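You operate a simulated robot arm through the tools that you are given. There is no shell and no other tool. Be economical: measure what you need, move in short steps, check, and stop when the job is done.

You run a simulated two-armed robot. Do the job below in one go: nothing can be reset, and whatever is moved stays where it is left.

TASK
Start a loop wash of the tall tank, dosing knob at 4%.
Fine: shut the rinse water valve, set the return valve to loop and open the spray valve before the wash pump starts; start the dosing pump last.

The check looks at the end state, three seconds after you hand in, the way a careful person would. Anything else that was tipped, shoved, dropped, spilled or broken makes it a failure.

THE ROBOT
Two 7-joint arms with two-finger parallel grippers on one trunk, on a base that drives. Base frame: it is fixed to the floor where the robot stands at the start and does not move with it; the origin is under the middle of the robot, x ahead of it, y to its left, z up. Readings come in mm, rad, newtons and seconds.
The left shoulder is at the start at [70, 177, 993], the right one opposite. With the tool pointing down near the work surface each hand reaches from about 100 to 420 mm from the robot's upright axis, wherever it stands, measured 20 degrees to its own side. Places, roughly: black-handled outlet valve of the tall tank [-600, 700, 600]; blue-capped bottle [750, 1250, 1250]; box of floats [2750, 4000, 500]; bucket of the square tank [3250, 3750, 1000]; dosing knob [800, -700, 1300]; dosing pump box [800, -100, 1200]; dosing pump stop button [800, -100, 1200]; dosing valve [600, 100, 1100]; drain valve of the short tank [400, 2200, 600]; drain valve of the square tank [2800, 3600, 800]; drain valve of the tall tank [-600, 1200, 600]; drawer of the tank rack [-600, -300, 800]; green box of seals [2500, 4000, 500]; inlet valve of the square tank [2300, 3600, 1300]; isolator of the short tank [300, 1600, 1400]; isolator of the tall tank [-800, -100, 1500]. Payload 3.43 kg a hand.
The tool frame of a hand sits at the grasp point between the pads (the TCP): z along the fingers, y along the line on which they close. The tips reach 30 mm beyond it. Largest opening 94 mm; finger width 28, thickness 10; the body of the gripper, 50 by 96 mm, starts 55 mm behind the TCP.
Orientation is that of the tool frame in the base frame, as a unit quaternion [x, y, z, w]. With the fingers straight down and closing along the base's y, the tool's x points along the base's -x, its y along +y and its z along -z.

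THE INTERFACE
- The arms move only by the tool move_arm. It takes "left_commands", "right_commands" or both (then of equal length, played together; a hand with none holds still); each is a list that holds one entry, the list of rows, each a list of 7 numbers: the shift along the base's x, y, z in units of 30 mm (1.0 is 30 mm), then the turn, a rotation vector about the base's x, y, z in units of 8 degrees (1.0 is 8 degrees), then the opening, from 0 (shut) to 1 (fully open). In form: [[[tx, ty, tz, wx, wy, wz, fingers], ...]]. A call has 1 to 20 rows; each row shifts and turns the commanded pose from where the row before left it. A call with a number of a shift or a turn outside -1 to 1 is refused whole. Rows are played at 5 a second. More than 50 mm and 0.15 rad between two rows, or a gripper value outside its range, and nothing of the call is played. Where a pose cannot be reached the arm comes as near as it can. A force on the tool above 90 N (or 10 N above the force at the start of the call, whichever is more), or a blocked arm, ends the call early, and 0.2 s more pass. Each finger travels about 153 mm/s and halts on what it meets, pressing with about 36 N; the grip force reading is that of the motor and also rises with nothing between the fingers. The clock runs only during rows and for 0.2 s after the last one: add rows that do not move to give the fingers time. The reply holds the time, the measured pose of the TCP, the force on the tool along the base axes, the opening and the grip force, in the units named above and with some noise, with the torque about the TCP (base axes, N m) and any sound that the robot's microphone picked up.
- Cameras (640 x 400 px; columns grow to the right, rows downward): "scene" is now at [102.6, -22.7, 1246.1]; the picture's right is [-0.44, -0.90, 0.00], its down [-0.84, 0.41, -0.36] and it looks along [0.33, -0.16, -0.93] (base axes); focal length 214 px, centre (320, 200). "left" rides on the left gripper at [76, -14, -102] in its tool frame; the picture's right is [0.18, 0.98, 0.00], its down [-0.75, 0.14, -0.64] and it looks along [-0.63, 0.12, 0.77] (tool axes); focal length 243 px, centre (320, 200). "right" rides on the right gripper at [76, 14, -102] in its tool frame; the picture's right is [-0.18, 0.98, 0.00], its down [-0.75, -0.14, -0.64] and it looks along [-0.63, -0.12, 0.77] (tool axes); focal length 243 px, centre (320, 200). There is no depth. A picture from a camera that has moved, and an enlarged one, comes with that camera's place and axes in the base frame and with its lens. The place of the scene camera against the robot may be out by one fixed shift of up to 25 mm in any direction.
- get_image(camera): a new picture of that camera. The clock stands still meanwhile.
- raise_lower(by): slides the trunk up (or, below 0, down) by that many mm; the arms and the scene camera ride with it, the base frame stays. It gives what a move gives, with no picture.
- roll_base(legs): drives the robot by 1 to 6 legs, each [ahead, turn to the left] in mm and rad, along the robot's own axes; the way and the turn of a leg run together, so that a leg with both is an arc; at most 1500 mm and 3.142 rad a leg. The arms and the cameras ride along, it lands a little off, and it stops where it bumps. It gives what a move gives.
- turn_head(pan, tilt): turns the head with the scene camera to pan (to the left, within 1.501 rad either way) and tilt (down, from -0.506 to 1.204), counted from straight ahead of the robot. It gives what a move gives.
- inspect(camera, box): a new picture of the part [left, top, right, bottom] of that camera's present view, enlarged. The clock stands still meanwhile.
- job_done(): hands the job in; it is judged then, once.

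Work in short steps. Places have to be worked out from the pictures, the camera data and where the tool is seen: move nearer, look again, correct. Check each grasp and each placing, and mend what went wrong. You have 120 turns and 88 pictures in all, those below and enlarged ones among them. Open the grippers and draw the arms clear of the work before you hand the job in, unless the task says otherwise; then end with one line.

The tools are called after "Request:" by a JSON object that holds its "op" and its "data". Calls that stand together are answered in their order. move_arm: Moves the arms, as the interface text tells. Its arguments: {"type":"object","properties":{"left_commands":{"type":"array"},"right_commands":{"type":"array"}},"required":[]} The other tools are called the same way: raise_lower (by) slides the trunk up or down; roll_base (legs) drives the base; turn_head (pan, tilt) turns the head that bears the scene camera; get_image (camera) takes a picture; inspect (camera, box) takes an enlarged picture of a part of a camera's view; job_done () hands the job in.

At the start:

```text
time: 0.0
left_eef_pos: [431.5, 267.6, 891.7]
left_orientation: [0.0, 1.0, 0.0, 0.0]
left_ft_force: [-0.5, 0.4, -0.1]
left_torque: [0.03, -0.03, -0.01]
left_width: 94.2
left_grip_force: 0.1
right_eef_pos: [353.2, -58.6, 795.7]
right_orientation: [0.0, 1.0, 0.001, 0.0]
right_ft_force: [0.1, 0.1, 1.1]
right_torque: [-0.03, 0.02, 0.02]
right_width: 93.9
right_grip_force: 0.0
trunk travel left (down, up): [-573.0, 267.0]
robot x, y, heading: [1.1, -1.1, 0.001]
head pan, tilt: [-0.456, 1.201]
```

scene: 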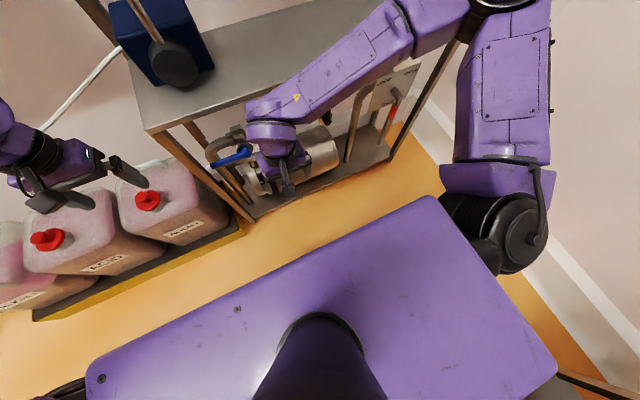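
right: 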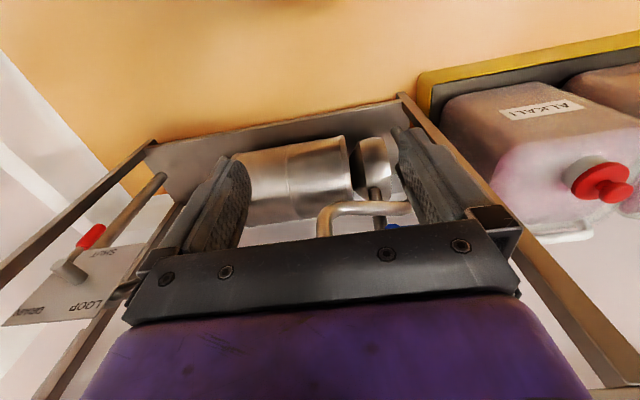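
left: 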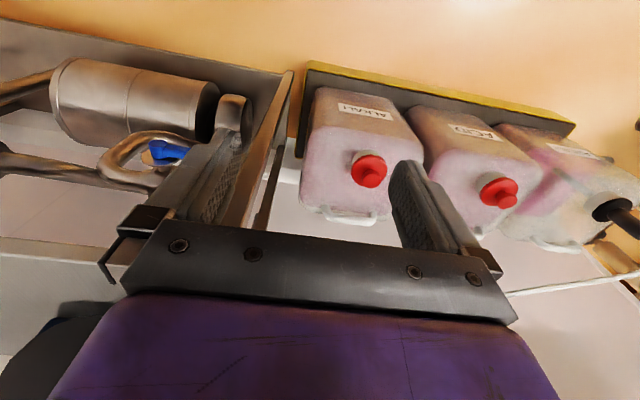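

The right hand is at work inside a rack with the pump. I first look around ahead with the head level.

Request:
{"op": "turn_head", "data": {"pan": 0.0, "tilt": 0.3}}

Request:
{"op": "get_image", "data": {"camera": "scene"}}

Request:
{"op": "turn_head", "data": {"pan": -1.0, "tilt": 0.3}}

Request:
{"op": "get_image", "data": {"camera": "scene"}}

Request:
{"op": "turn_head", "data": {"pan": 1.3, "tilt": 0.3}}

Request:
{"op": "get_image", "data": {"camera": "scene"}}

```text
time: 1.2
left_eef_pos: [431.5, 266.8, 890.9]
left_orientation: [0.0, 1.0, -0.001, 0.0]
left_ft_force: [0.2, 0.6, -0.1]
left_torque: [0.01, 0.02, -0.03]
left_width: 94.0
left_grip_force: 0.0
right_eef_pos: [353.8, -58.9, 794.0]
right_orientation: [0.0, 1.0, 0.0, 0.001]
right_ft_force: [-0.6, -0.5, 0.6]
right_torque: [-0.02, -0.01, -0.01]
right_width: 93.9
right_grip_force: 0.0
trunk travel left (down, up): [-573.0, 267.0]
robot x, y, heading: [-2.6, -1.2, -0.004]
head pan, tilt: [0.0, 0.3]
```

```text
84 pictures are left
camera scene: at [145.7, 1.9, 1318.1], right [0.0, -1.0, 0.0], down [-0.3, 0.0, -0.95], along [0.95, 0.0, -0.3], focal length 214 px, centre (320, 200)
```

scene: 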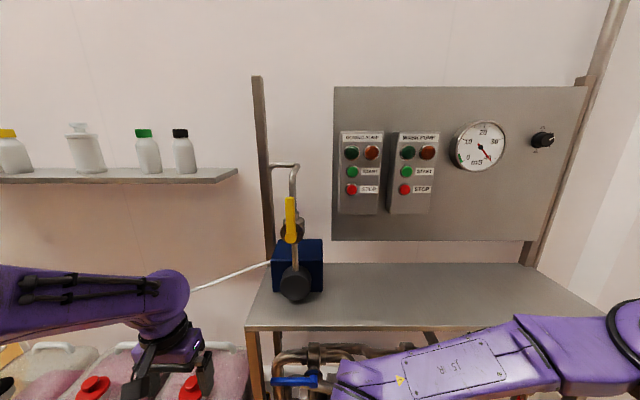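

```text
time: 2.5
left_eef_pos: [430.9, 267.8, 892.1]
left_orientation: [0.0, 1.0, -0.001, 0.0]
left_ft_force: [0.4, -0.5, 0.0]
left_torque: [-0.01, -0.01, 0.0]
left_width: 93.8
left_grip_force: 0.0
right_eef_pos: [354.3, -59.6, 795.5]
right_orientation: [0.0, 1.0, 0.0, 0.0]
right_ft_force: [-0.3, 0.0, 0.2]
right_torque: [0.0, 0.02, -0.01]
right_width: 93.8
right_grip_force: 0.1
trunk travel left (down, up): [-573.0, 267.0]
robot x, y, heading: [-0.8, 1.6, -0.0]
head pan, tilt: [-1.0, 0.3]
```

```text
83 pictures are left
camera scene: at [102.9, -76.6, 1318.2], right [-0.84, -0.54, 0.0], down [-0.16, 0.25, -0.96], along [0.52, -0.8, -0.3], focal length 214 px, centre (320, 200)
```

scene: 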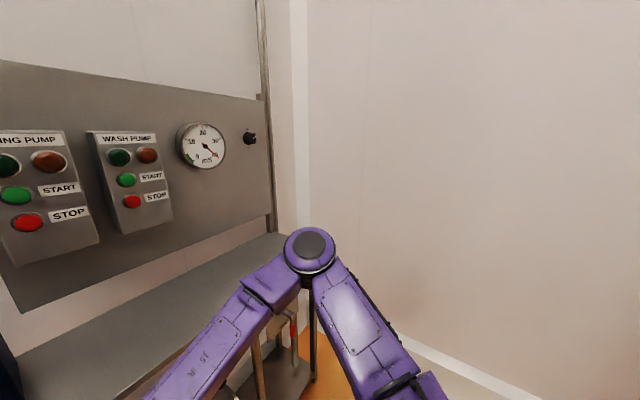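

```text
time: 4.6
left_eef_pos: [431.4, 267.2, 891.7]
left_orientation: [0.001, 1.0, 0.0, 0.0]
left_ft_force: [0.4, 0.6, 0.6]
left_torque: [0.03, 0.0, 0.0]
left_width: 93.9
left_grip_force: 0.1
right_eef_pos: [354.0, -59.1, 795.2]
right_orientation: [0.001, 1.0, 0.0, -0.001]
right_ft_force: [0.3, 0.6, 1.1]
right_torque: [0.0, -0.03, 0.04]
right_width: 93.8
right_grip_force: 0.2
trunk travel left (down, up): [-573.0, 267.0]
robot x, y, heading: [-0.5, 3.0, -0.005]
head pan, tilt: [1.3, 0.3]
```

```text
82 pictures are left
camera scene: at [77.4, 91.9, 1318.2], right [0.96, -0.27, 0.0], down [-0.08, -0.28, -0.96], along [0.26, 0.92, -0.3], focal length 214 px, centre (320, 200)
```

scene: 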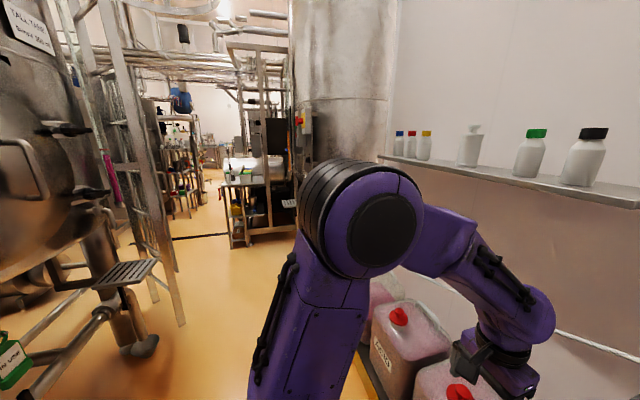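

I see the panel with dosing pump and wash pump boxes, a gauge and a knob. I inspect the details.

Request:
{"op": "turn_head", "data": {"pan": -0.3, "tilt": 0.2}}

Request:
{"op": "inspect", "data": {"camera": "scene", "box": [190, 80, 510, 280]}}

Request:
{"op": "turn_head", "data": {"pan": -0.3, "tilt": 0.8}}

Request:
{"op": "get_image", "data": {"camera": "scene"}}

Request:
{"op": "turn_head", "data": {"pan": 1.5, "tilt": 0.2}}

Request:
{"op": "get_image", "data": {"camera": "scene"}}

```text
time: 6.3
left_eef_pos: [430.2, 266.9, 892.4]
left_orientation: [0.0, 1.0, 0.0, 0.001]
left_ft_force: [-0.2, 0.7, -0.8]
left_torque: [0.0, 0.03, 0.0]
left_width: 93.8
left_grip_force: 0.0
right_eef_pos: [354.1, -59.8, 793.8]
right_orientation: [-0.001, 1.0, -0.001, 0.0]
right_ft_force: [-0.7, 0.2, -1.1]
right_torque: [-0.01, 0.0, -0.01]
right_width: 94.1
right_grip_force: 0.0
trunk travel left (down, up): [-573.0, 267.0]
robot x, y, heading: [-0.0, -1.6, -0.001]
head pan, tilt: [-0.3, 0.201]
```

```text
2.00 times, centred on (350, 180) of scene
camera zoom: at [141.4, -25.5, 1327.5], right [-0.3, -0.96, 0.0], down [-0.19, 0.06, -0.98], along [0.94, -0.29, -0.2], focal length 429 px, centre (260, 240)
```

zoom: 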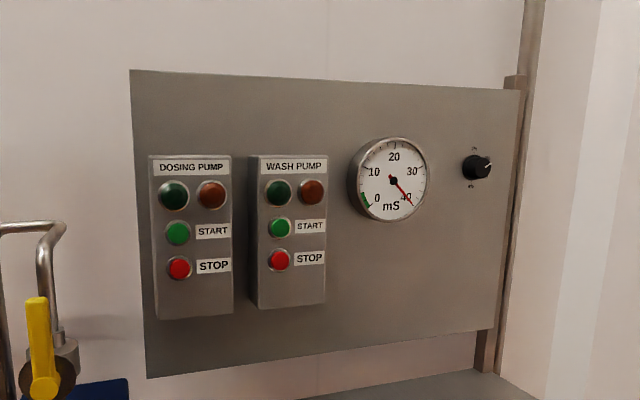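

```text
time: 7.3
left_eef_pos: [431.4, 267.5, 892.1]
left_orientation: [0.0, 1.0, 0.0, 0.0]
left_ft_force: [0.5, -0.2, -0.5]
left_torque: [0.01, 0.0, -0.02]
left_width: 93.9
left_grip_force: 0.0
right_eef_pos: [353.8, -59.2, 793.5]
right_orientation: [-0.001, 1.0, 0.0, 0.001]
right_ft_force: [0.6, 0.2, 0.3]
right_torque: [0.01, -0.01, 0.0]
right_width: 93.7
right_grip_force: 0.1
trunk travel left (down, up): [-573.0, 267.0]
robot x, y, heading: [-2.3, 0.0, -0.005]
head pan, tilt: [-0.3, 0.799]
```

```text
80 pictures are left
camera scene: at [129.5, -21.9, 1273.9], right [-0.3, -0.96, 0.0], down [-0.68, 0.21, -0.7], along [0.67, -0.21, -0.72], focal length 214 px, centre (320, 200)
```

scene: 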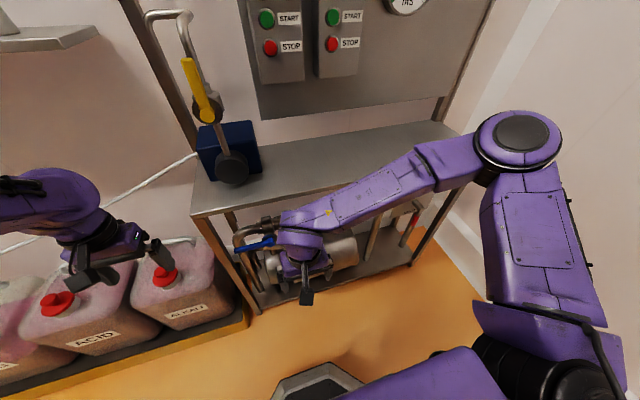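

```text
time: 9.1
left_eef_pos: [430.5, 267.1, 892.5]
left_orientation: [0.0, 1.0, 0.0, 0.0]
left_ft_force: [-0.2, -1.2, 0.1]
left_torque: [0.01, 0.0, -0.03]
left_width: 94.1
left_grip_force: 0.1
right_eef_pos: [353.9, -58.7, 794.2]
right_orientation: [0.0, 1.0, 0.001, 0.0]
right_ft_force: [0.1, -0.2, -0.5]
right_torque: [0.01, -0.01, 0.0]
right_width: 94.2
right_grip_force: 0.0
trunk travel left (down, up): [-573.0, 267.0]
robot x, y, heading: [-1.3, 1.1, 0.0]
head pan, tilt: [1.499, 0.201]
```

```text
79 pictures are left
camera scene: at [59.1, 94.9, 1327.5], right [1.0, -0.07, 0.0], down [-0.01, -0.2, -0.98], along [0.07, 0.98, -0.2], focal length 214 px, centre (320, 200)
```

scene: 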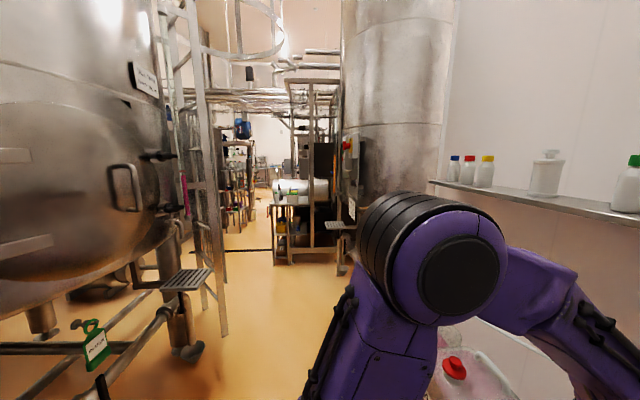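

Return valve plate (DRAIN/LOOP/SHUT) is visible in the right camera, and a blue valve near the pump. I inspect both.

Request:
{"op": "inspect", "data": {"camera": "right", "box": [0, 130, 240, 280]}}

Request:
{"op": "inspect", "data": {"camera": "scene", "box": [0, 200, 320, 400]}}

Request:
{"op": "turn_head", "data": {"pan": 0.0, "tilt": 0.9}}

Request:
{"op": "inspect", "data": {"camera": "scene", "box": [160, 0, 480, 200]}}

```text
2.67 times, centred on (120, 205) of right
camera zoom: at [276.2, -43.5, 898.7], right [0.18, 0.98, 0.0], down [0.75, -0.14, 0.64], along [0.63, -0.12, -0.77], focal length 647 px, centre (853, 187)
```

zoom: 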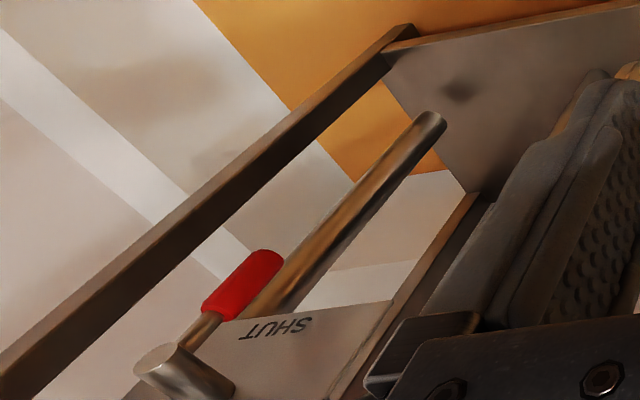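

```text
2.00 times, centred on (160, 300) of scene
camera zoom: at [59.1, 94.9, 1327.5], right [1.0, -0.07, 0.0], down [-0.01, -0.2, -0.98], along [0.07, 0.98, -0.2], focal length 429 px, centre (640, 0)
```

zoom: 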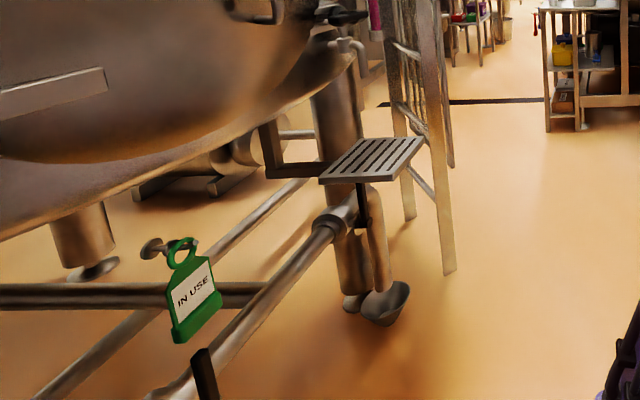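

```text
time: 10.7
left_eef_pos: [431.6, 267.0, 892.3]
left_orientation: [0.0, 1.0, 0.0, -0.001]
left_ft_force: [0.3, -0.1, -0.4]
left_torque: [0.0, -0.01, -0.02]
left_width: 94.1
left_grip_force: 0.0
right_eef_pos: [354.0, -58.5, 794.8]
right_orientation: [-0.001, 1.0, -0.001, 0.0]
right_ft_force: [-0.1, -0.5, 0.1]
right_torque: [0.02, 0.01, 0.02]
right_width: 94.1
right_grip_force: 0.0
trunk travel left (down, up): [-573.0, 267.0]
robot x, y, heading: [3.5, -1.1, -0.001]
head pan, tilt: [0.0, 0.901]
```

```text
2.00 times, centred on (320, 100) of scene
camera zoom: at [127.9, 2.0, 1266.0], right [0.0, -1.0, 0.0], down [-0.78, 0.0, -0.62], along [0.62, 0.0, -0.78], focal length 429 px, centre (320, 400)
```

zoom: 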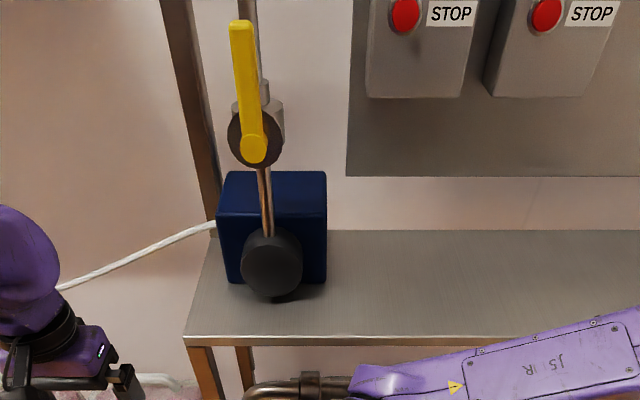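

The yellow dosing valve is in line (open). I now fold both arms back before turning around to survey the tall tank.

Request:
{"op": "move_arm", "data": {"left_commands": [[[-1, 0, 0, 0, 0, 0, 1], [-1, 0, 0, 0, 0, 0, 1], [-1, 0, 0, 0, 0, 0, 1], [-1, 0, 0, 0, 0, 0, 1], [-1, 0, 0, 0, 0, 0, 1], [0, 0, 0, 0, 0, 0, 1]]], "right_commands": [[[-1, 0, 0, 0, 0, 0, 1], [-1, -0.5, 0, 0, 0, 0, 1], [-1, -0.5, 0.5, 0, 0, 0, 1], [0, -1, 1, 0, 0, 0, 1], [0, 0, 1, 0, 0, 0, 1], [0, 0, 0, 0, 0, 0, 1]]]}}

Request:
{"op": "turn_head", "data": {"pan": -0.3, "tilt": 0.9}}

Request:
{"op": "get_image", "data": {"camera": "scene"}}

```text
time: 12.1
left_eef_pos: [304.0, 270.8, 899.9]
left_orientation: [0.0, 1.0, 0.0, 0.0]
left_ft_force: [-0.1, -0.8, -0.6]
left_torque: [0.0, 0.02, -0.05]
left_width: 93.9
left_grip_force: 0.0
left hand out of reach, approached as far as the arm can: row 1, 2, 5
right_eef_pos: [281.3, -108.4, 873.4]
right_orientation: [0.0, 1.0, 0.0, 0.0]
right_ft_force: [0.1, -0.3, -0.2]
right_torque: [-0.03, 0.0, 0.01]
right_width: 93.9
right_grip_force: 0.0
right hand out of reach, approached as far as the arm can: row 4
trunk travel left (down, up): [-573.0, 267.0]
robot x, y, heading: [0.9, -3.3, -0.004]
head pan, tilt: [0.0, 0.901]
```

```text
time: 12.9
left_eef_pos: [303.1, 271.5, 899.0]
left_orientation: [0.0, 1.0, 0.0, -0.001]
left_ft_force: [0.7, -0.1, 0.1]
left_torque: [-0.03, 0.01, 0.01]
left_width: 94.0
left_grip_force: 0.1
right_eef_pos: [279.6, -109.9, 875.4]
right_orientation: [0.0, 1.0, 0.0, 0.0]
right_ft_force: [-0.5, -0.2, -0.1]
right_torque: [-0.02, 0.0, 0.01]
right_width: 93.8
right_grip_force: 0.1
trunk travel left (down, up): [-573.0, 267.0]
robot x, y, heading: [0.4, 2.9, -0.001]
head pan, tilt: [-0.3, 0.901]
```

```text
75 pictures are left
camera scene: at [124.5, -20.2, 1265.9], right [-0.29, -0.96, 0.0], down [-0.75, 0.23, -0.62], along [0.59, -0.18, -0.78], focal length 214 px, centre (320, 200)
```

scene: 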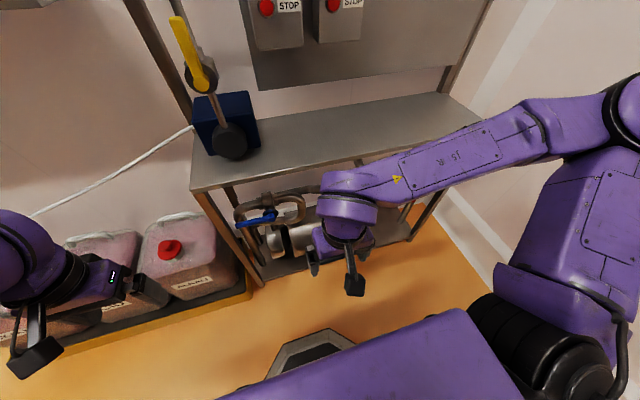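

I back off a bit and turn left partially to look at the tall tank and the rack behind.

Request:
{"op": "roll_base", "data": {"legs": [[-120, 0], [0, 0.8]]}}

Request:
{"op": "turn_head", "data": {"pan": 1.5, "tilt": 0.15}}

Request:
{"op": "get_image", "data": {"camera": "scene"}}

Request:
{"op": "turn_head", "data": {"pan": 0.8, "tilt": 0.1}}

Request:
{"op": "get_image", "data": {"camera": "scene"}}

```text
time: 16.2
left_eef_pos: [-108.1, 406.3, 900.2]
left_orientation: [-0.388, 0.922, 0.0, -0.002]
left_ft_force: [0.0, -0.3, 0.9]
left_torque: [0.0, 0.01, 0.03]
left_width: 94.2
left_grip_force: 0.0
right_eef_pos: [147.4, 123.8, 873.6]
right_orientation: [-0.387, 0.922, 0.0, 0.0]
right_ft_force: [-0.5, 0.9, -0.2]
right_torque: [0.01, 0.0, 0.01]
right_width: 94.0
right_grip_force: 0.1
trunk travel left (down, up): [-573.0, 267.0]
robot x, y, heading: [-127.1, -1.7, 0.793]
head pan, tilt: [-0.3, 0.901]
```

```text
time: 18.0
left_eef_pos: [-107.0, 405.9, 900.3]
left_orientation: [-0.388, 0.922, 0.0, -0.001]
left_ft_force: [-0.7, -0.1, 0.3]
left_torque: [0.01, -0.02, 0.0]
left_width: 94.1
left_grip_force: 0.1
right_eef_pos: [148.4, 123.7, 875.1]
right_orientation: [-0.387, 0.922, 0.0, 0.0]
right_ft_force: [-0.3, -0.5, 0.3]
right_torque: [-0.01, -0.03, -0.01]
right_width: 93.9
right_grip_force: 0.2
trunk travel left (down, up): [-573.0, 267.0]
robot x, y, heading: [-125.1, -6.2, 0.795]
head pan, tilt: [1.499, 0.15]
```

```text
74 pictures are left
camera scene: at [-150.2, 107.4, 1332.2], right [0.75, 0.66, 0.0], down [0.1, -0.11, -0.99], along [-0.65, 0.74, -0.15], focal length 214 px, centre (320, 200)
```

scene: 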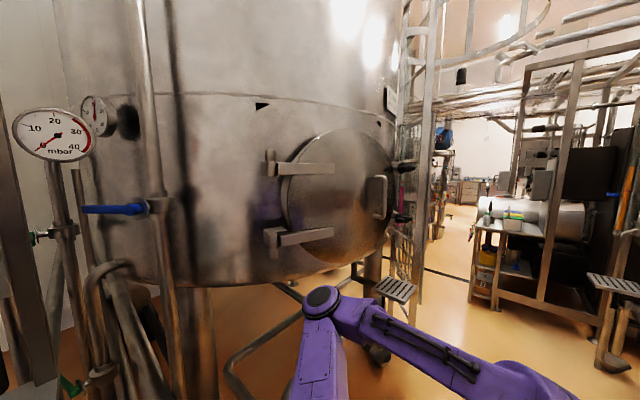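

```text
time: 19.1
left_eef_pos: [-107.2, 406.7, 899.3]
left_orientation: [-0.387, 0.922, -0.001, -0.001]
left_ft_force: [-0.4, 0.6, 0.3]
left_torque: [0.01, 0.02, -0.01]
left_width: 94.1
left_grip_force: 0.0
right_eef_pos: [149.4, 122.6, 873.7]
right_orientation: [-0.388, 0.922, 0.0, -0.001]
right_ft_force: [0.2, 0.0, 0.7]
right_torque: [0.01, 0.04, 0.01]
right_width: 93.7
right_grip_force: 0.1
trunk travel left (down, up): [-573.0, 267.0]
robot x, y, heading: [-126.6, -0.2, 0.794]
head pan, tilt: [0.799, 0.099]
```

```text
73 pictures are left
camera scene: at [-91.1, 129.8, 1336.9], right [1.0, 0.02, 0.0], down [0.0, -0.1, -0.99], along [-0.02, 0.99, -0.1], focal length 214 px, centre (320, 200)
```

scene: 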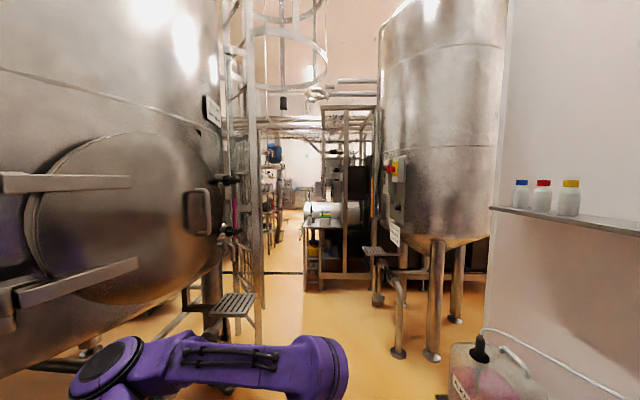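

The manway of the tall tank and a blue-handled horizontal valve on a vertical pipe show up. I turn further to see the rest.

Request:
{"op": "roll_base", "data": {"legs": [[0, 0.75]]}}

Request:
{"op": "turn_head", "data": {"pan": 1.3, "tilt": 0.1}}

Request:
{"op": "get_image", "data": {"camera": "scene"}}

Request:
{"op": "turn_head", "data": {"pan": 1.0, "tilt": 0.7}}

Request:
{"op": "get_image", "data": {"camera": "scene"}}

```text
time: 21.5
left_eef_pos: [-393.4, 305.7, 900.6]
left_orientation: [-0.703, 0.712, -0.001, -0.001]
left_ft_force: [0.0, 0.2, 0.4]
left_torque: [-0.02, -0.01, 0.01]
left_width: 94.0
left_grip_force: 0.1
right_eef_pos: [-13.5, 278.9, 874.3]
right_orientation: [-0.704, 0.71, 0.0, 0.0]
right_ft_force: [-0.5, 0.5, -0.3]
right_torque: [-0.01, 0.0, 0.01]
right_width: 94.0
right_grip_force: 0.0
trunk travel left (down, up): [-573.0, 267.0]
robot x, y, heading: [-126.7, -2.8, 1.562]
head pan, tilt: [0.799, 0.099]
```

```text
time: 22.4
left_eef_pos: [-394.7, 305.9, 899.7]
left_orientation: [-0.703, 0.711, 0.0, 0.0]
left_ft_force: [-0.6, -0.1, 0.5]
left_torque: [0.01, 0.0, 0.01]
left_width: 94.2
left_grip_force: 0.0
right_eef_pos: [-13.0, 278.6, 874.2]
right_orientation: [-0.703, 0.711, 0.0, 0.0]
right_ft_force: [0.3, -1.2, 0.3]
right_torque: [0.02, 0.0, 0.0]
right_width: 94.0
right_grip_force: 0.1
trunk travel left (down, up): [-573.0, 267.0]
robot x, y, heading: [-130.2, 4.9, 1.564]
head pan, tilt: [1.3, 0.099]
```

```text
72 pictures are left
camera scene: at [-211.8, 77.8, 1336.9], right [0.28, 0.96, 0.0], down [0.1, -0.03, -0.99], along [-0.96, 0.28, -0.1], focal length 214 px, centre (320, 200)
```

scene: 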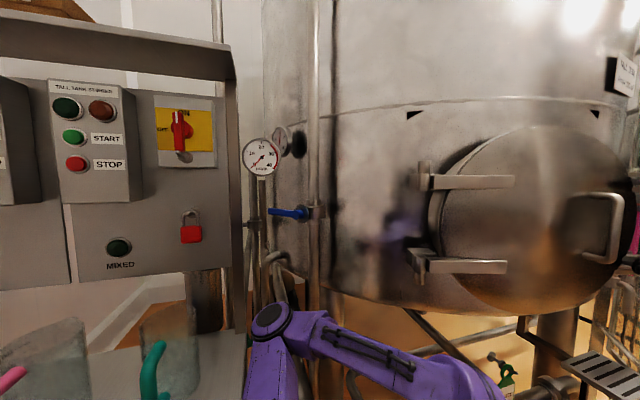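

```text
time: 23.4
left_eef_pos: [-394.0, 306.8, 899.4]
left_orientation: [-0.703, 0.711, 0.0, -0.001]
left_ft_force: [0.2, -1.0, 0.3]
left_torque: [0.0, 0.03, 0.01]
left_width: 94.0
left_grip_force: 0.0
right_eef_pos: [-13.4, 279.2, 874.1]
right_orientation: [-0.703, 0.711, 0.001, -0.001]
right_ft_force: [-0.1, 0.3, 0.1]
right_torque: [0.01, -0.01, -0.01]
right_width: 94.1
right_grip_force: 0.0
trunk travel left (down, up): [-573.0, 267.0]
robot x, y, heading: [-130.4, -0.5, 1.561]
head pan, tilt: [1.0, 0.7]
```

```text
71 pictures are left
camera scene: at [-194.5, 98.7, 1282.2], right [0.55, 0.84, 0.0], down [0.54, -0.35, -0.77], along [-0.64, 0.42, -0.64], focal length 214 px, centre (320, 200)
```

scene: 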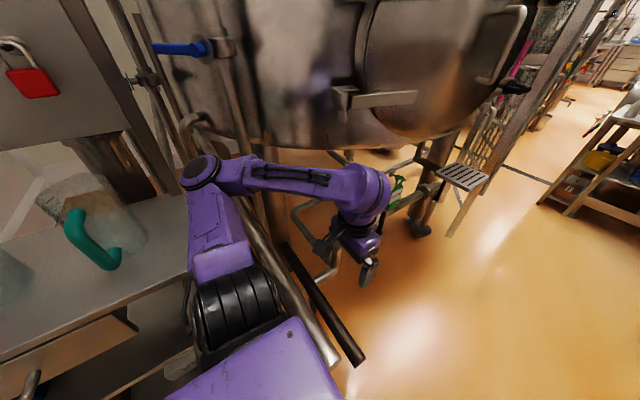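

A rack with tall tank stirrer controls and isolator stands here; blue valve on a vertical pipe is crosswise. Zoom for details.

Request:
{"op": "turn_head", "data": {"pan": 1.3, "tilt": 0.3}}

Request:
{"op": "inspect", "data": {"camera": "scene", "box": [160, 50, 400, 200]}}

Request:
{"op": "turn_head", "data": {"pan": 1.5, "tilt": 0.2}}

Request:
{"op": "get_image", "data": {"camera": "scene"}}

Request:
{"op": "turn_head", "data": {"pan": 1.0, "tilt": -0.4}}

Request:
{"op": "get_image", "data": {"camera": "scene"}}

```text
time: 24.3
left_eef_pos: [-392.9, 306.3, 899.3]
left_orientation: [-0.704, 0.71, 0.0, 0.0]
left_ft_force: [-0.2, -0.5, -0.3]
left_torque: [-0.01, -0.03, -0.03]
left_width: 94.1
left_grip_force: 0.1
right_eef_pos: [-13.9, 278.4, 873.6]
right_orientation: [-0.704, 0.711, 0.0, 0.0]
right_ft_force: [-0.1, 0.1, -1.0]
right_torque: [0.01, -0.02, 0.01]
right_width: 93.9
right_grip_force: 0.0
trunk travel left (down, up): [-573.0, 267.0]
robot x, y, heading: [-128.6, -0.3, 1.567]
head pan, tilt: [1.3, 0.3]
```

```text
2.67 times, centred on (280, 125) of scene
camera zoom: at [-213.1, 78.1, 1318.1], right [0.28, 0.96, 0.0], down [0.28, -0.08, -0.95], along [-0.92, 0.27, -0.3], focal length 572 px, centre (427, 400)
```

zoom: 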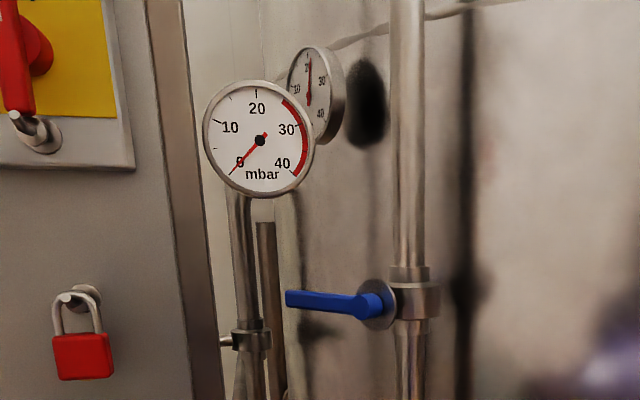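

```text
time: 25.0
left_eef_pos: [-392.5, 305.8, 899.8]
left_orientation: [-0.703, 0.711, 0.0, -0.001]
left_ft_force: [0.3, 0.5, -0.3]
left_torque: [0.01, -0.01, -0.03]
left_width: 94.1
left_grip_force: 0.1
right_eef_pos: [-13.8, 278.1, 873.5]
right_orientation: [-0.703, 0.711, -0.001, 0.0]
right_ft_force: [-0.2, -0.1, 0.8]
right_torque: [-0.01, 0.0, 0.01]
right_width: 94.0
right_grip_force: 0.2
trunk travel left (down, up): [-573.0, 267.0]
robot x, y, heading: [-125.6, 0.2, 1.56]
head pan, tilt: [1.499, 0.201]
```

```text
69 pictures are left
camera scene: at [-216.3, 59.9, 1327.5], right [0.08, 1.0, 0.0], down [0.2, -0.02, -0.98], along [-0.98, 0.08, -0.2], focal length 214 px, centre (320, 200)
```

scene: 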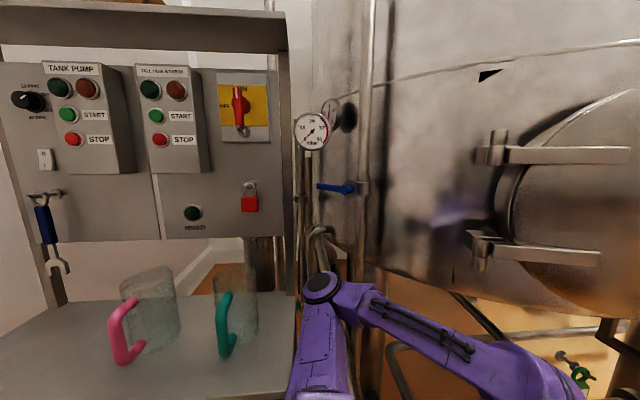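

```text
time: 26.0
left_eef_pos: [-392.7, 306.4, 899.3]
left_orientation: [-0.704, 0.71, -0.001, 0.0]
left_ft_force: [0.3, -0.1, -0.2]
left_torque: [0.01, -0.01, 0.0]
left_width: 93.8
left_grip_force: 0.0
right_eef_pos: [-12.7, 278.5, 874.0]
right_orientation: [-0.704, 0.711, 0.0, 0.0]
right_ft_force: [0.2, -0.1, 0.4]
right_torque: [0.01, 0.01, 0.0]
right_width: 94.1
right_grip_force: 0.1
trunk travel left (down, up): [-573.0, 267.0]
robot x, y, heading: [-122.1, 2.7, 1.566]
head pan, tilt: [1.0, -0.4]
```

```text
68 pictures are left
camera scene: at [-184.7, 92.3, 1378.9], right [0.55, 0.84, 0.0], down [-0.32, 0.21, -0.92], along [-0.77, 0.51, 0.39], focal length 214 px, centre (320, 200)
```

scene: 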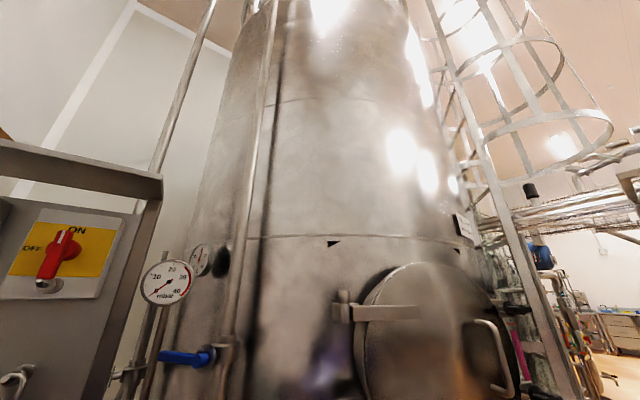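

Spray valve = likely blue valve on the riser to the tank top (closed). I check the outlet/drain area of the tall tank.

Request:
{"op": "turn_head", "data": {"pan": 0.75, "tilt": 0.65}}

Request:
{"op": "inspect", "data": {"camera": "scene", "box": [120, 50, 520, 300]}}

Request:
{"op": "get_image", "data": {"camera": "left"}}

```text
time: 27.3
left_eef_pos: [-393.5, 306.9, 898.9]
left_orientation: [-0.703, 0.711, 0.0, -0.001]
left_ft_force: [-0.3, -0.6, -0.1]
left_torque: [0.03, 0.0, 0.0]
left_width: 93.9
left_grip_force: 0.1
right_eef_pos: [-12.7, 278.4, 874.9]
right_orientation: [-0.703, 0.711, 0.0, 0.0]
right_ft_force: [0.2, -0.3, 0.1]
right_torque: [0.0, -0.01, 0.01]
right_width: 93.9
right_grip_force: 0.2
trunk travel left (down, up): [-573.0, 267.0]
robot x, y, heading: [-126.7, 1.1, 1.565]
head pan, tilt: [0.75, 0.649]
```

```text
1.60 times, centred on (320, 175) of scene
camera zoom: at [-181.9, 116.2, 1286.5], right [0.74, 0.67, 0.0], down [0.41, -0.45, -0.8], along [-0.54, 0.59, -0.6], focal length 343 px, centre (320, 240)
```

zoom: 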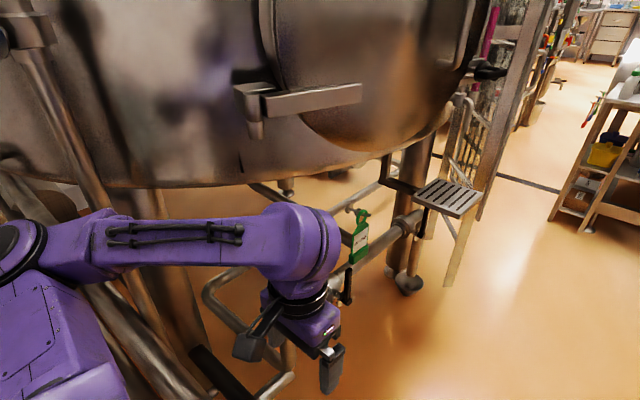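

```text
66 pictures are left
camera left: at [-380.2, 229.3, 1002.8], right [-0.98, -0.17, 0.0], down [-0.13, 0.76, 0.64], along [-0.11, 0.63, -0.77], focal length 243 px, centre (320, 200)
```

left: 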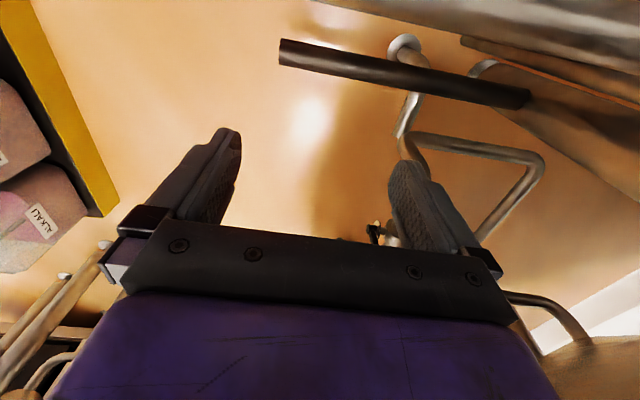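

I move to the open floor in the aisle to see the tall tank's bottom pipework from a distance.

Request:
{"op": "roll_base", "data": {"legs": [[0, -0.35], [750, 0], [0, 1.2]]}}

Request:
{"op": "turn_head", "data": {"pan": 0.5, "tilt": 0.5}}

Request:
{"op": "get_image", "data": {"camera": "scene"}}

```text
time: 35.6
left_eef_pos: [-266.1, 712.1, 899.7]
left_orientation: [0.938, -0.346, 0.001, 0.001]
left_ft_force: [-0.3, 0.3, -0.1]
left_torque: [0.0, 0.03, -0.03]
left_width: 93.9
left_grip_force: 0.0
right_eef_pos: [-1.8, 986.2, 874.0]
right_orientation: [0.938, -0.346, 0.001, -0.001]
right_ft_force: [-0.5, -0.6, 0.3]
right_torque: [-0.01, 0.0, -0.01]
right_width: 93.8
right_grip_force: 0.1
trunk travel left (down, up): [-573.0, 267.0]
robot x, y, heading: [139.4, 720.1, 2.439]
head pan, tilt: [0.75, 0.649]
```

```text
time: 36.4
left_eef_pos: [-266.2, 712.5, 898.5]
left_orientation: [0.939, -0.344, 0.001, 0.0]
left_ft_force: [-0.1, -0.9, -0.5]
left_torque: [0.0, 0.01, -0.02]
left_width: 94.0
left_grip_force: 0.0
right_eef_pos: [-0.9, 985.4, 875.4]
right_orientation: [0.938, -0.346, 0.0, 0.0]
right_ft_force: [0.2, 0.8, 0.4]
right_torque: [0.02, -0.01, 0.02]
right_width: 93.9
right_grip_force: 0.0
trunk travel left (down, up): [-573.0, 267.0]
robot x, y, heading: [141.4, 723.7, 2.435]
head pan, tilt: [0.499, 0.499]
```

```text
65 pictures are left
camera scene: at [15.9, 774.3, 1299.8], right [0.21, 0.98, 0.0], down [0.47, -0.1, -0.88], along [-0.86, 0.18, -0.48], focal length 214 px, centre (320, 200)
```

scene: 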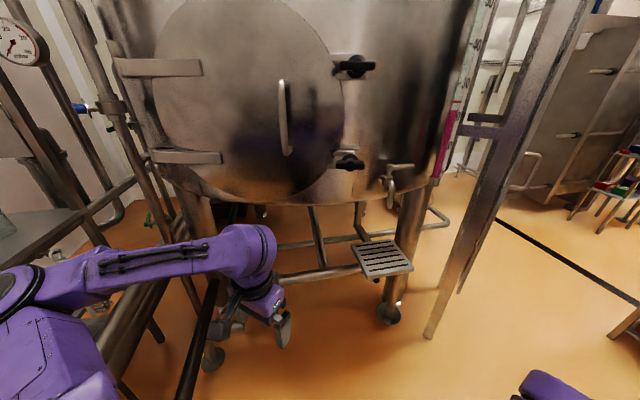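

I turn away so the arms are over free floor, then lower the trunk to look under the tank.

Request:
{"op": "roll_base", "data": {"legs": [[0, -1.05]]}}

Request:
{"op": "raise_lower", "data": {"by": -400}}

Request:
{"op": "turn_head", "data": {"pan": 1.5, "tilt": 0.25}}

Request:
{"op": "get_image", "data": {"camera": "scene"}}

```text
time: 39.4
left_eef_pos: [-67.0, 1070.9, 899.4]
left_orientation: [-0.636, 0.771, -0.001, -0.001]
left_ft_force: [1.1, -1.3, 0.4]
left_torque: [0.03, 0.01, -0.01]
left_width: 94.0
left_grip_force: 0.0
right_eef_pos: [302.3, 973.9, 875.1]
right_orientation: [-0.635, 0.773, 0.0, -0.001]
right_ft_force: [-1.2, 0.2, 0.2]
right_torque: [0.01, 0.03, -0.02]
right_width: 94.3
right_grip_force: 0.1
trunk travel left (down, up): [-573.0, 267.0]
robot x, y, heading: [142.3, 720.5, 1.378]
head pan, tilt: [0.499, 0.499]
```

```text
time: 43.3
left_eef_pos: [-66.9, 1070.6, 500.6]
left_orientation: [-0.636, 0.772, -0.002, -0.001]
left_ft_force: [0.1, -0.2, 0.2]
left_torque: [0.01, 0.03, 0.01]
left_width: 94.2
left_grip_force: 0.1
right_eef_pos: [302.7, 974.9, 475.2]
right_orientation: [-0.636, 0.772, 0.001, 0.0]
right_ft_force: [0.1, 0.1, 0.1]
right_torque: [0.01, 0.03, 0.01]
right_width: 93.8
right_grip_force: 0.1
trunk travel left (down, up): [-173.0, 667.0]
robot x, y, heading: [141.0, 721.2, 1.377]
head pan, tilt: [0.499, 0.499]
```

```text
time: 44.5
left_eef_pos: [-66.4, 1071.3, 499.0]
left_orientation: [-0.636, 0.772, -0.001, -0.001]
left_ft_force: [-0.1, -0.1, 0.3]
left_torque: [0.0, 0.02, 0.0]
left_width: 94.3
left_grip_force: 0.1
right_eef_pos: [301.1, 975.6, 475.2]
right_orientation: [-0.636, 0.772, 0.0, 0.0]
right_ft_force: [0.0, -0.5, 0.1]
right_torque: [-0.01, 0.0, -0.01]
right_width: 94.0
right_grip_force: 0.1
trunk travel left (down, up): [-173.0, 667.0]
robot x, y, heading: [138.5, 721.2, 1.376]
head pan, tilt: [1.499, 0.25]
```

```text
64 pictures are left
camera scene: at [62.5, 796.8, 922.9], right [0.26, 0.96, 0.0], down [0.24, -0.07, -0.97], along [-0.93, 0.25, -0.25], focal length 214 px, centre (320, 200)
```

scene: 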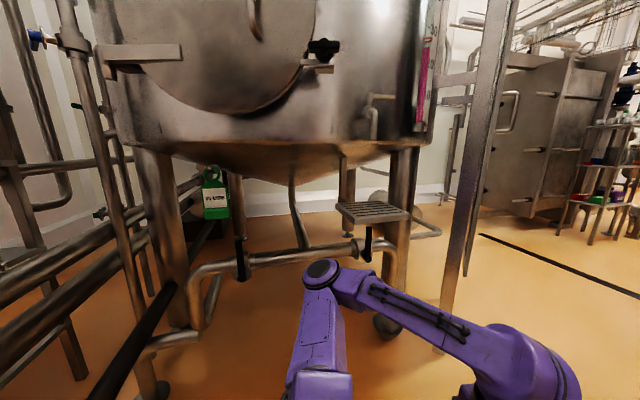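

I see the bottom line with outlet and drain valves. Zoom in on them.

Request:
{"op": "inspect", "data": {"camera": "scene", "box": [140, 140, 460, 340]}}

Request:
{"op": "inspect", "data": {"camera": "scene", "box": [0, 0, 240, 150]}}

Request:
{"op": "inspect", "data": {"camera": "scene", "box": [0, 150, 320, 350]}}

```text
2.00 times, centred on (300, 240) of scene
camera zoom: at [62.5, 796.8, 922.9], right [0.26, 0.96, 0.0], down [0.24, -0.07, -0.97], along [-0.93, 0.25, -0.25], focal length 429 px, centre (360, 120)
```

zoom: 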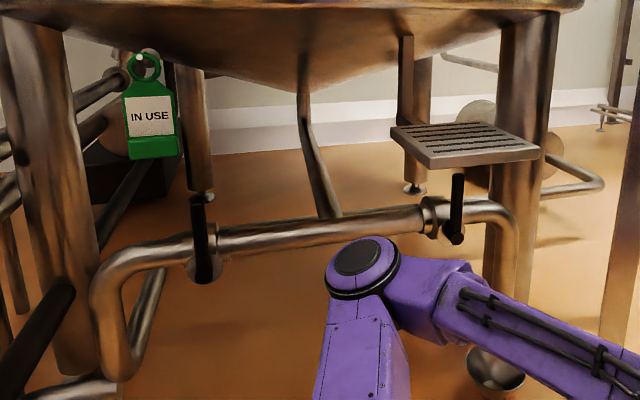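

```text
2.67 times, centred on (120, 75) of scene
camera zoom: at [62.5, 796.8, 922.9], right [0.26, 0.96, 0.0], down [0.24, -0.07, -0.97], along [-0.93, 0.25, -0.25], focal length 572 px, centre (853, 533)
```

zoom: 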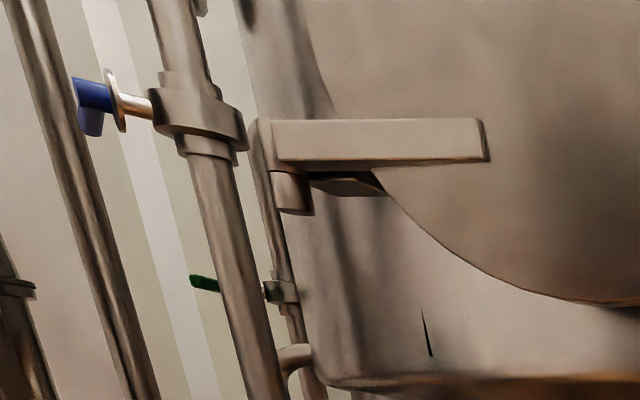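

```text
2.00 times, centred on (160, 250) of scene
camera zoom: at [62.5, 796.8, 922.9], right [0.26, 0.96, 0.0], down [0.24, -0.07, -0.97], along [-0.93, 0.25, -0.25], focal length 429 px, centre (640, 100)
```

zoom: 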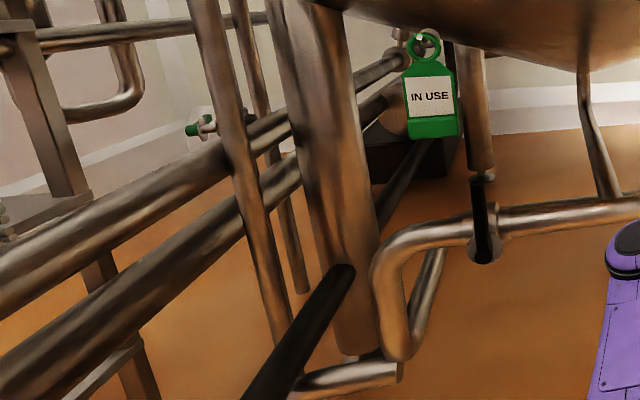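

I rotate a little left to trace the pipework toward the rack and the bench.

Request:
{"op": "roll_base", "data": {"legs": [[0, 0.3]]}}

Request:
{"op": "turn_head", "data": {"pan": 1.5, "tilt": 0.4}}

Request:
{"op": "get_image", "data": {"camera": "scene"}}

Request:
{"op": "roll_base", "data": {"legs": [[0, 0.45]]}}

Request:
{"op": "get_image", "data": {"camera": "scene"}}

```text
time: 45.9
left_eef_pos: [-160.3, 993.7, 499.8]
left_orientation: [0.745, -0.667, 0.0, 0.0]
left_ft_force: [0.1, -0.4, -0.1]
left_torque: [-0.05, -0.03, 0.0]
left_width: 94.0
left_grip_force: 0.1
right_eef_pos: [219.8, 1011.1, 475.0]
right_orientation: [0.744, -0.668, 0.0, 0.0]
right_ft_force: [-0.1, 0.7, 0.2]
right_torque: [0.03, 0.0, 0.0]
right_width: 94.1
right_grip_force: 0.1
trunk travel left (down, up): [-173.0, 667.0]
robot x, y, heading: [140.7, 721.0, 1.674]
head pan, tilt: [1.499, 0.25]
```

```text
time: 46.6
left_eef_pos: [-160.6, 994.0, 498.7]
left_orientation: [0.745, -0.667, 0.001, -0.001]
left_ft_force: [-0.6, -0.6, -0.5]
left_torque: [-0.02, 0.03, -0.01]
left_width: 93.9
left_grip_force: 0.0
right_eef_pos: [220.6, 1011.6, 475.5]
right_orientation: [0.744, -0.669, 0.0, 0.001]
right_ft_force: [-0.1, 0.4, 0.1]
right_torque: [0.0, 0.03, -0.01]
right_width: 93.9
right_grip_force: 0.1
trunk travel left (down, up): [-173.0, 667.0]
robot x, y, heading: [144.5, 721.1, 1.678]
head pan, tilt: [1.499, 0.4]
```

```text
60 pictures are left
camera scene: at [45.1, 769.7, 909.0], right [-0.03, 1.0, 0.0], down [0.39, 0.01, -0.92], along [-0.92, -0.03, -0.39], focal length 214 px, centre (320, 200)
```

scene: 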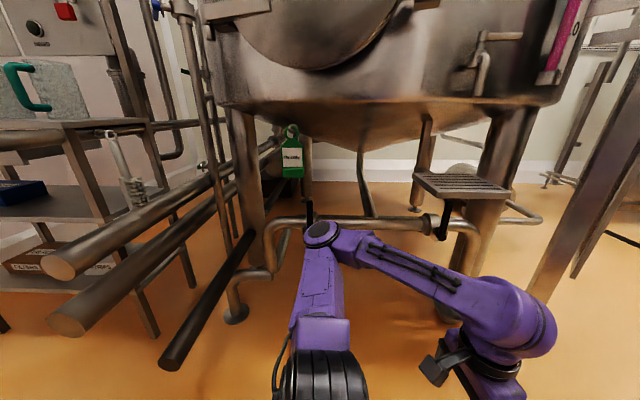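

```text
time: 48.3
left_eef_pos: [-249.2, 831.9, 499.2]
left_orientation: [0.877, -0.48, 0.001, -0.002]
left_ft_force: [0.1, -0.8, -0.2]
left_torque: [-0.03, 0.01, 0.01]
left_width: 94.0
left_grip_force: 0.1
right_eef_pos: [83.0, 1016.2, 475.2]
right_orientation: [0.876, -0.481, 0.0, 0.0]
right_ft_force: [-0.5, 0.2, -0.3]
right_torque: [-0.05, -0.01, 0.0]
right_width: 93.7
right_grip_force: 0.2
trunk travel left (down, up): [-173.0, 667.0]
robot x, y, heading: [141.2, 722.2, 2.136]
head pan, tilt: [1.499, 0.4]
```

```text
59 pictures are left
camera scene: at [34.5, 721.5, 908.9], right [-0.47, 0.88, 0.0], down [0.34, 0.18, -0.92], along [-0.81, -0.44, -0.39], focal length 214 px, centre (320, 200)
```

scene: 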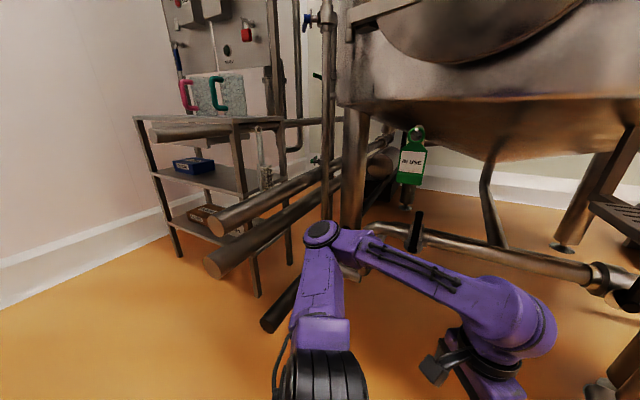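

I zoom on the black outlet valve, the green tag, and rack lower shelves for hints.

Request:
{"op": "inspect", "data": {"camera": "scene", "box": [340, 110, 500, 260]}}

Request:
{"op": "inspect", "data": {"camera": "scene", "box": [120, 0, 360, 220]}}

```text
2.67 times, centred on (420, 185) of scene
camera zoom: at [34.5, 721.5, 908.9], right [-0.47, 0.88, 0.0], down [0.34, 0.18, -0.92], along [-0.81, -0.44, -0.39], focal length 572 px, centre (53, 240)
```

zoom: 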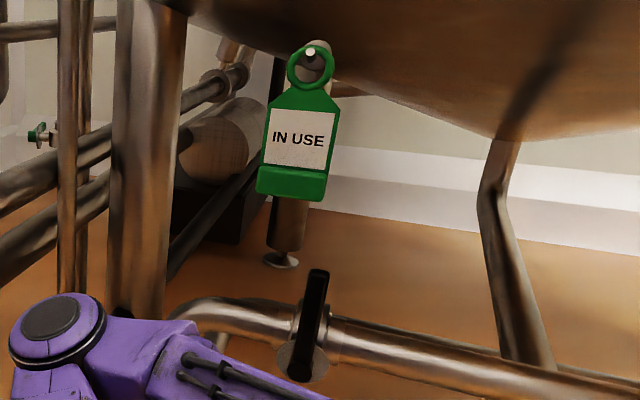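

```text
1.82 times, centred on (240, 110) of scene
camera zoom: at [34.5, 721.5, 908.9], right [-0.47, 0.88, 0.0], down [0.34, 0.18, -0.92], along [-0.81, -0.44, -0.39], focal length 390 px, centre (466, 364)
```

zoom: 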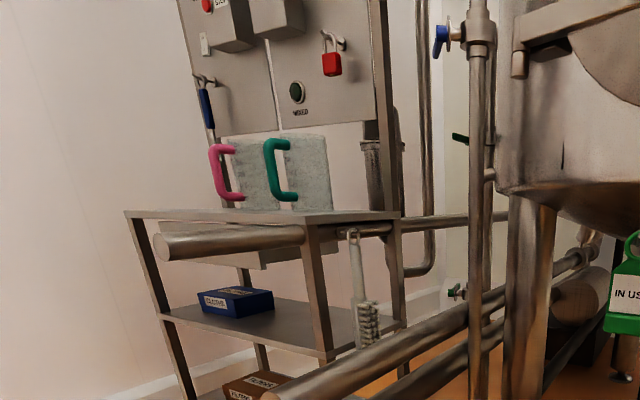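

Outlet handle looks crosswise, but it's not among the named items; I'll judge by feedback later. By triangulation the spray valve is near (-859, 206, 1228). I raise the trunk and drive around to face it.

Request:
{"op": "raise_lower", "data": {"by": 620}}

Request:
{"op": "roll_base", "data": {"legs": [[0, 2.576], [390, 0], [0, -1.41], [300, 0]]}}

Request:
{"op": "turn_head", "data": {"pan": 0.0, "tilt": 0.4}}

Request:
{"op": "get_image", "data": {"camera": "scene"}}

```text
refused: 620 is not a number from -400 to 400
```

```text
time: 56.8
left_eef_pos: [426.5, 123.0, 482.8]
left_orientation: [0.716, 0.698, 0.018, -0.008]
left_ft_force: [0.5, -0.7, 0.3]
left_torque: [0.06, 0.01, -0.03]
left_width: 93.9
left_grip_force: 0.0
right_eef_pos: [58.3, 87.2, 469.0]
right_orientation: [0.685, 0.728, 0.002, -0.007]
right_ft_force: [0.9, -0.4, -0.1]
right_torque: [0.04, 0.07, -0.01]
right_width: 94.0
right_grip_force: 0.1
trunk travel left (down, up): [-173.0, 667.0]
robot x, y, heading: [150.7, 380.5, -1.415]
head pan, tilt: [1.499, 0.4]
stopped in leg 2: the robot was blocked; the commanded pose is now the measured one
```

```text
time: 58.4
left_eef_pos: [429.9, 119.9, 477.2]
left_orientation: [0.715, 0.699, 0.019, -0.011]
left_ft_force: [0.2, -0.5, -0.6]
left_torque: [-0.01, 0.0, 0.02]
left_width: 94.1
left_grip_force: 0.0
right_eef_pos: [59.3, 83.5, 464.3]
right_orientation: [0.684, 0.729, 0.003, -0.013]
right_ft_force: [-0.1, -0.3, -0.4]
right_torque: [-0.01, 0.0, -0.03]
right_width: 94.3
right_grip_force: 0.1
trunk travel left (down, up): [-173.0, 667.0]
robot x, y, heading: [152.7, 386.9, -1.374]
head pan, tilt: [0.0, 0.4]
```

```text
56 pictures are left
camera scene: at [167.7, 316.1, 927.5], right [-0.98, -0.19, 0.0], down [-0.06, 0.31, -0.95], along [0.18, -0.93, -0.32], focal length 214 px, centre (320, 200)
```

scene: 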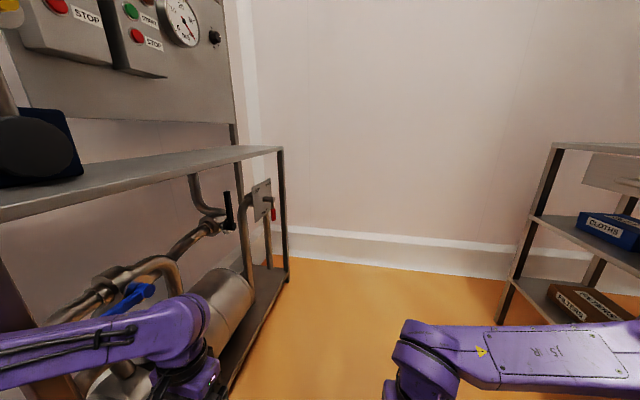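

The raise was refused yet the drive went on low; the left arm met the bench post. I look at the left hand and jugs before moving.

Request:
{"op": "turn_head", "data": {"pan": 1.2, "tilt": 0.6}}

Request:
{"op": "get_image", "data": {"camera": "scene"}}

Request:
{"op": "get_image", "data": {"camera": "left"}}

```text
time: 59.8
left_eef_pos: [428.6, 116.8, 477.5]
left_orientation: [0.715, 0.698, 0.018, -0.01]
left_ft_force: [-0.1, 0.1, -0.2]
left_torque: [0.04, 0.01, -0.05]
left_width: 94.1
left_grip_force: 0.0
right_eef_pos: [57.5, 83.4, 465.9]
right_orientation: [0.686, 0.728, 0.003, -0.013]
right_ft_force: [0.2, 0.6, 0.1]
right_torque: [0.01, 0.0, -0.01]
right_width: 94.0
right_grip_force: 0.0
trunk travel left (down, up): [-173.0, 667.0]
robot x, y, heading: [147.3, 386.8, -1.373]
head pan, tilt: [1.201, 0.6]
```

```text
55 pictures are left
camera scene: at [236.2, 390.4, 905.2], right [-0.18, -0.98, 0.07], down [-0.54, 0.04, -0.84], along [0.82, -0.19, -0.54], focal length 214 px, centre (320, 200)
```

scene: 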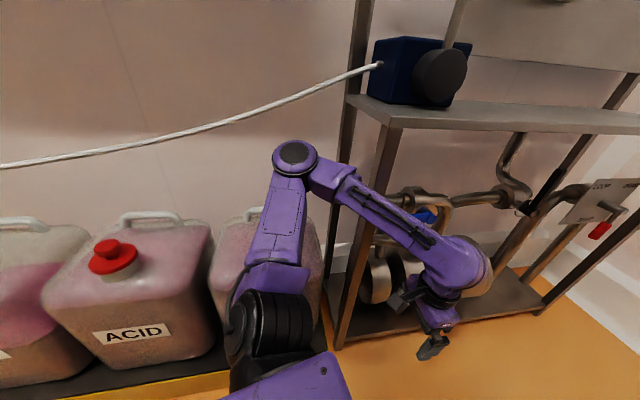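

```text
54 pictures are left
camera left: at [414.9, 188.9, 583.4], right [0.99, 0.16, 0.02], down [0.11, -0.78, 0.61], along [0.11, -0.6, -0.79], focal length 243 px, centre (320, 200)
```

left: 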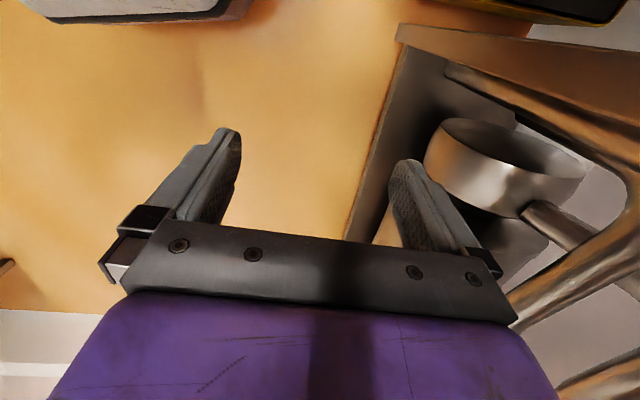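

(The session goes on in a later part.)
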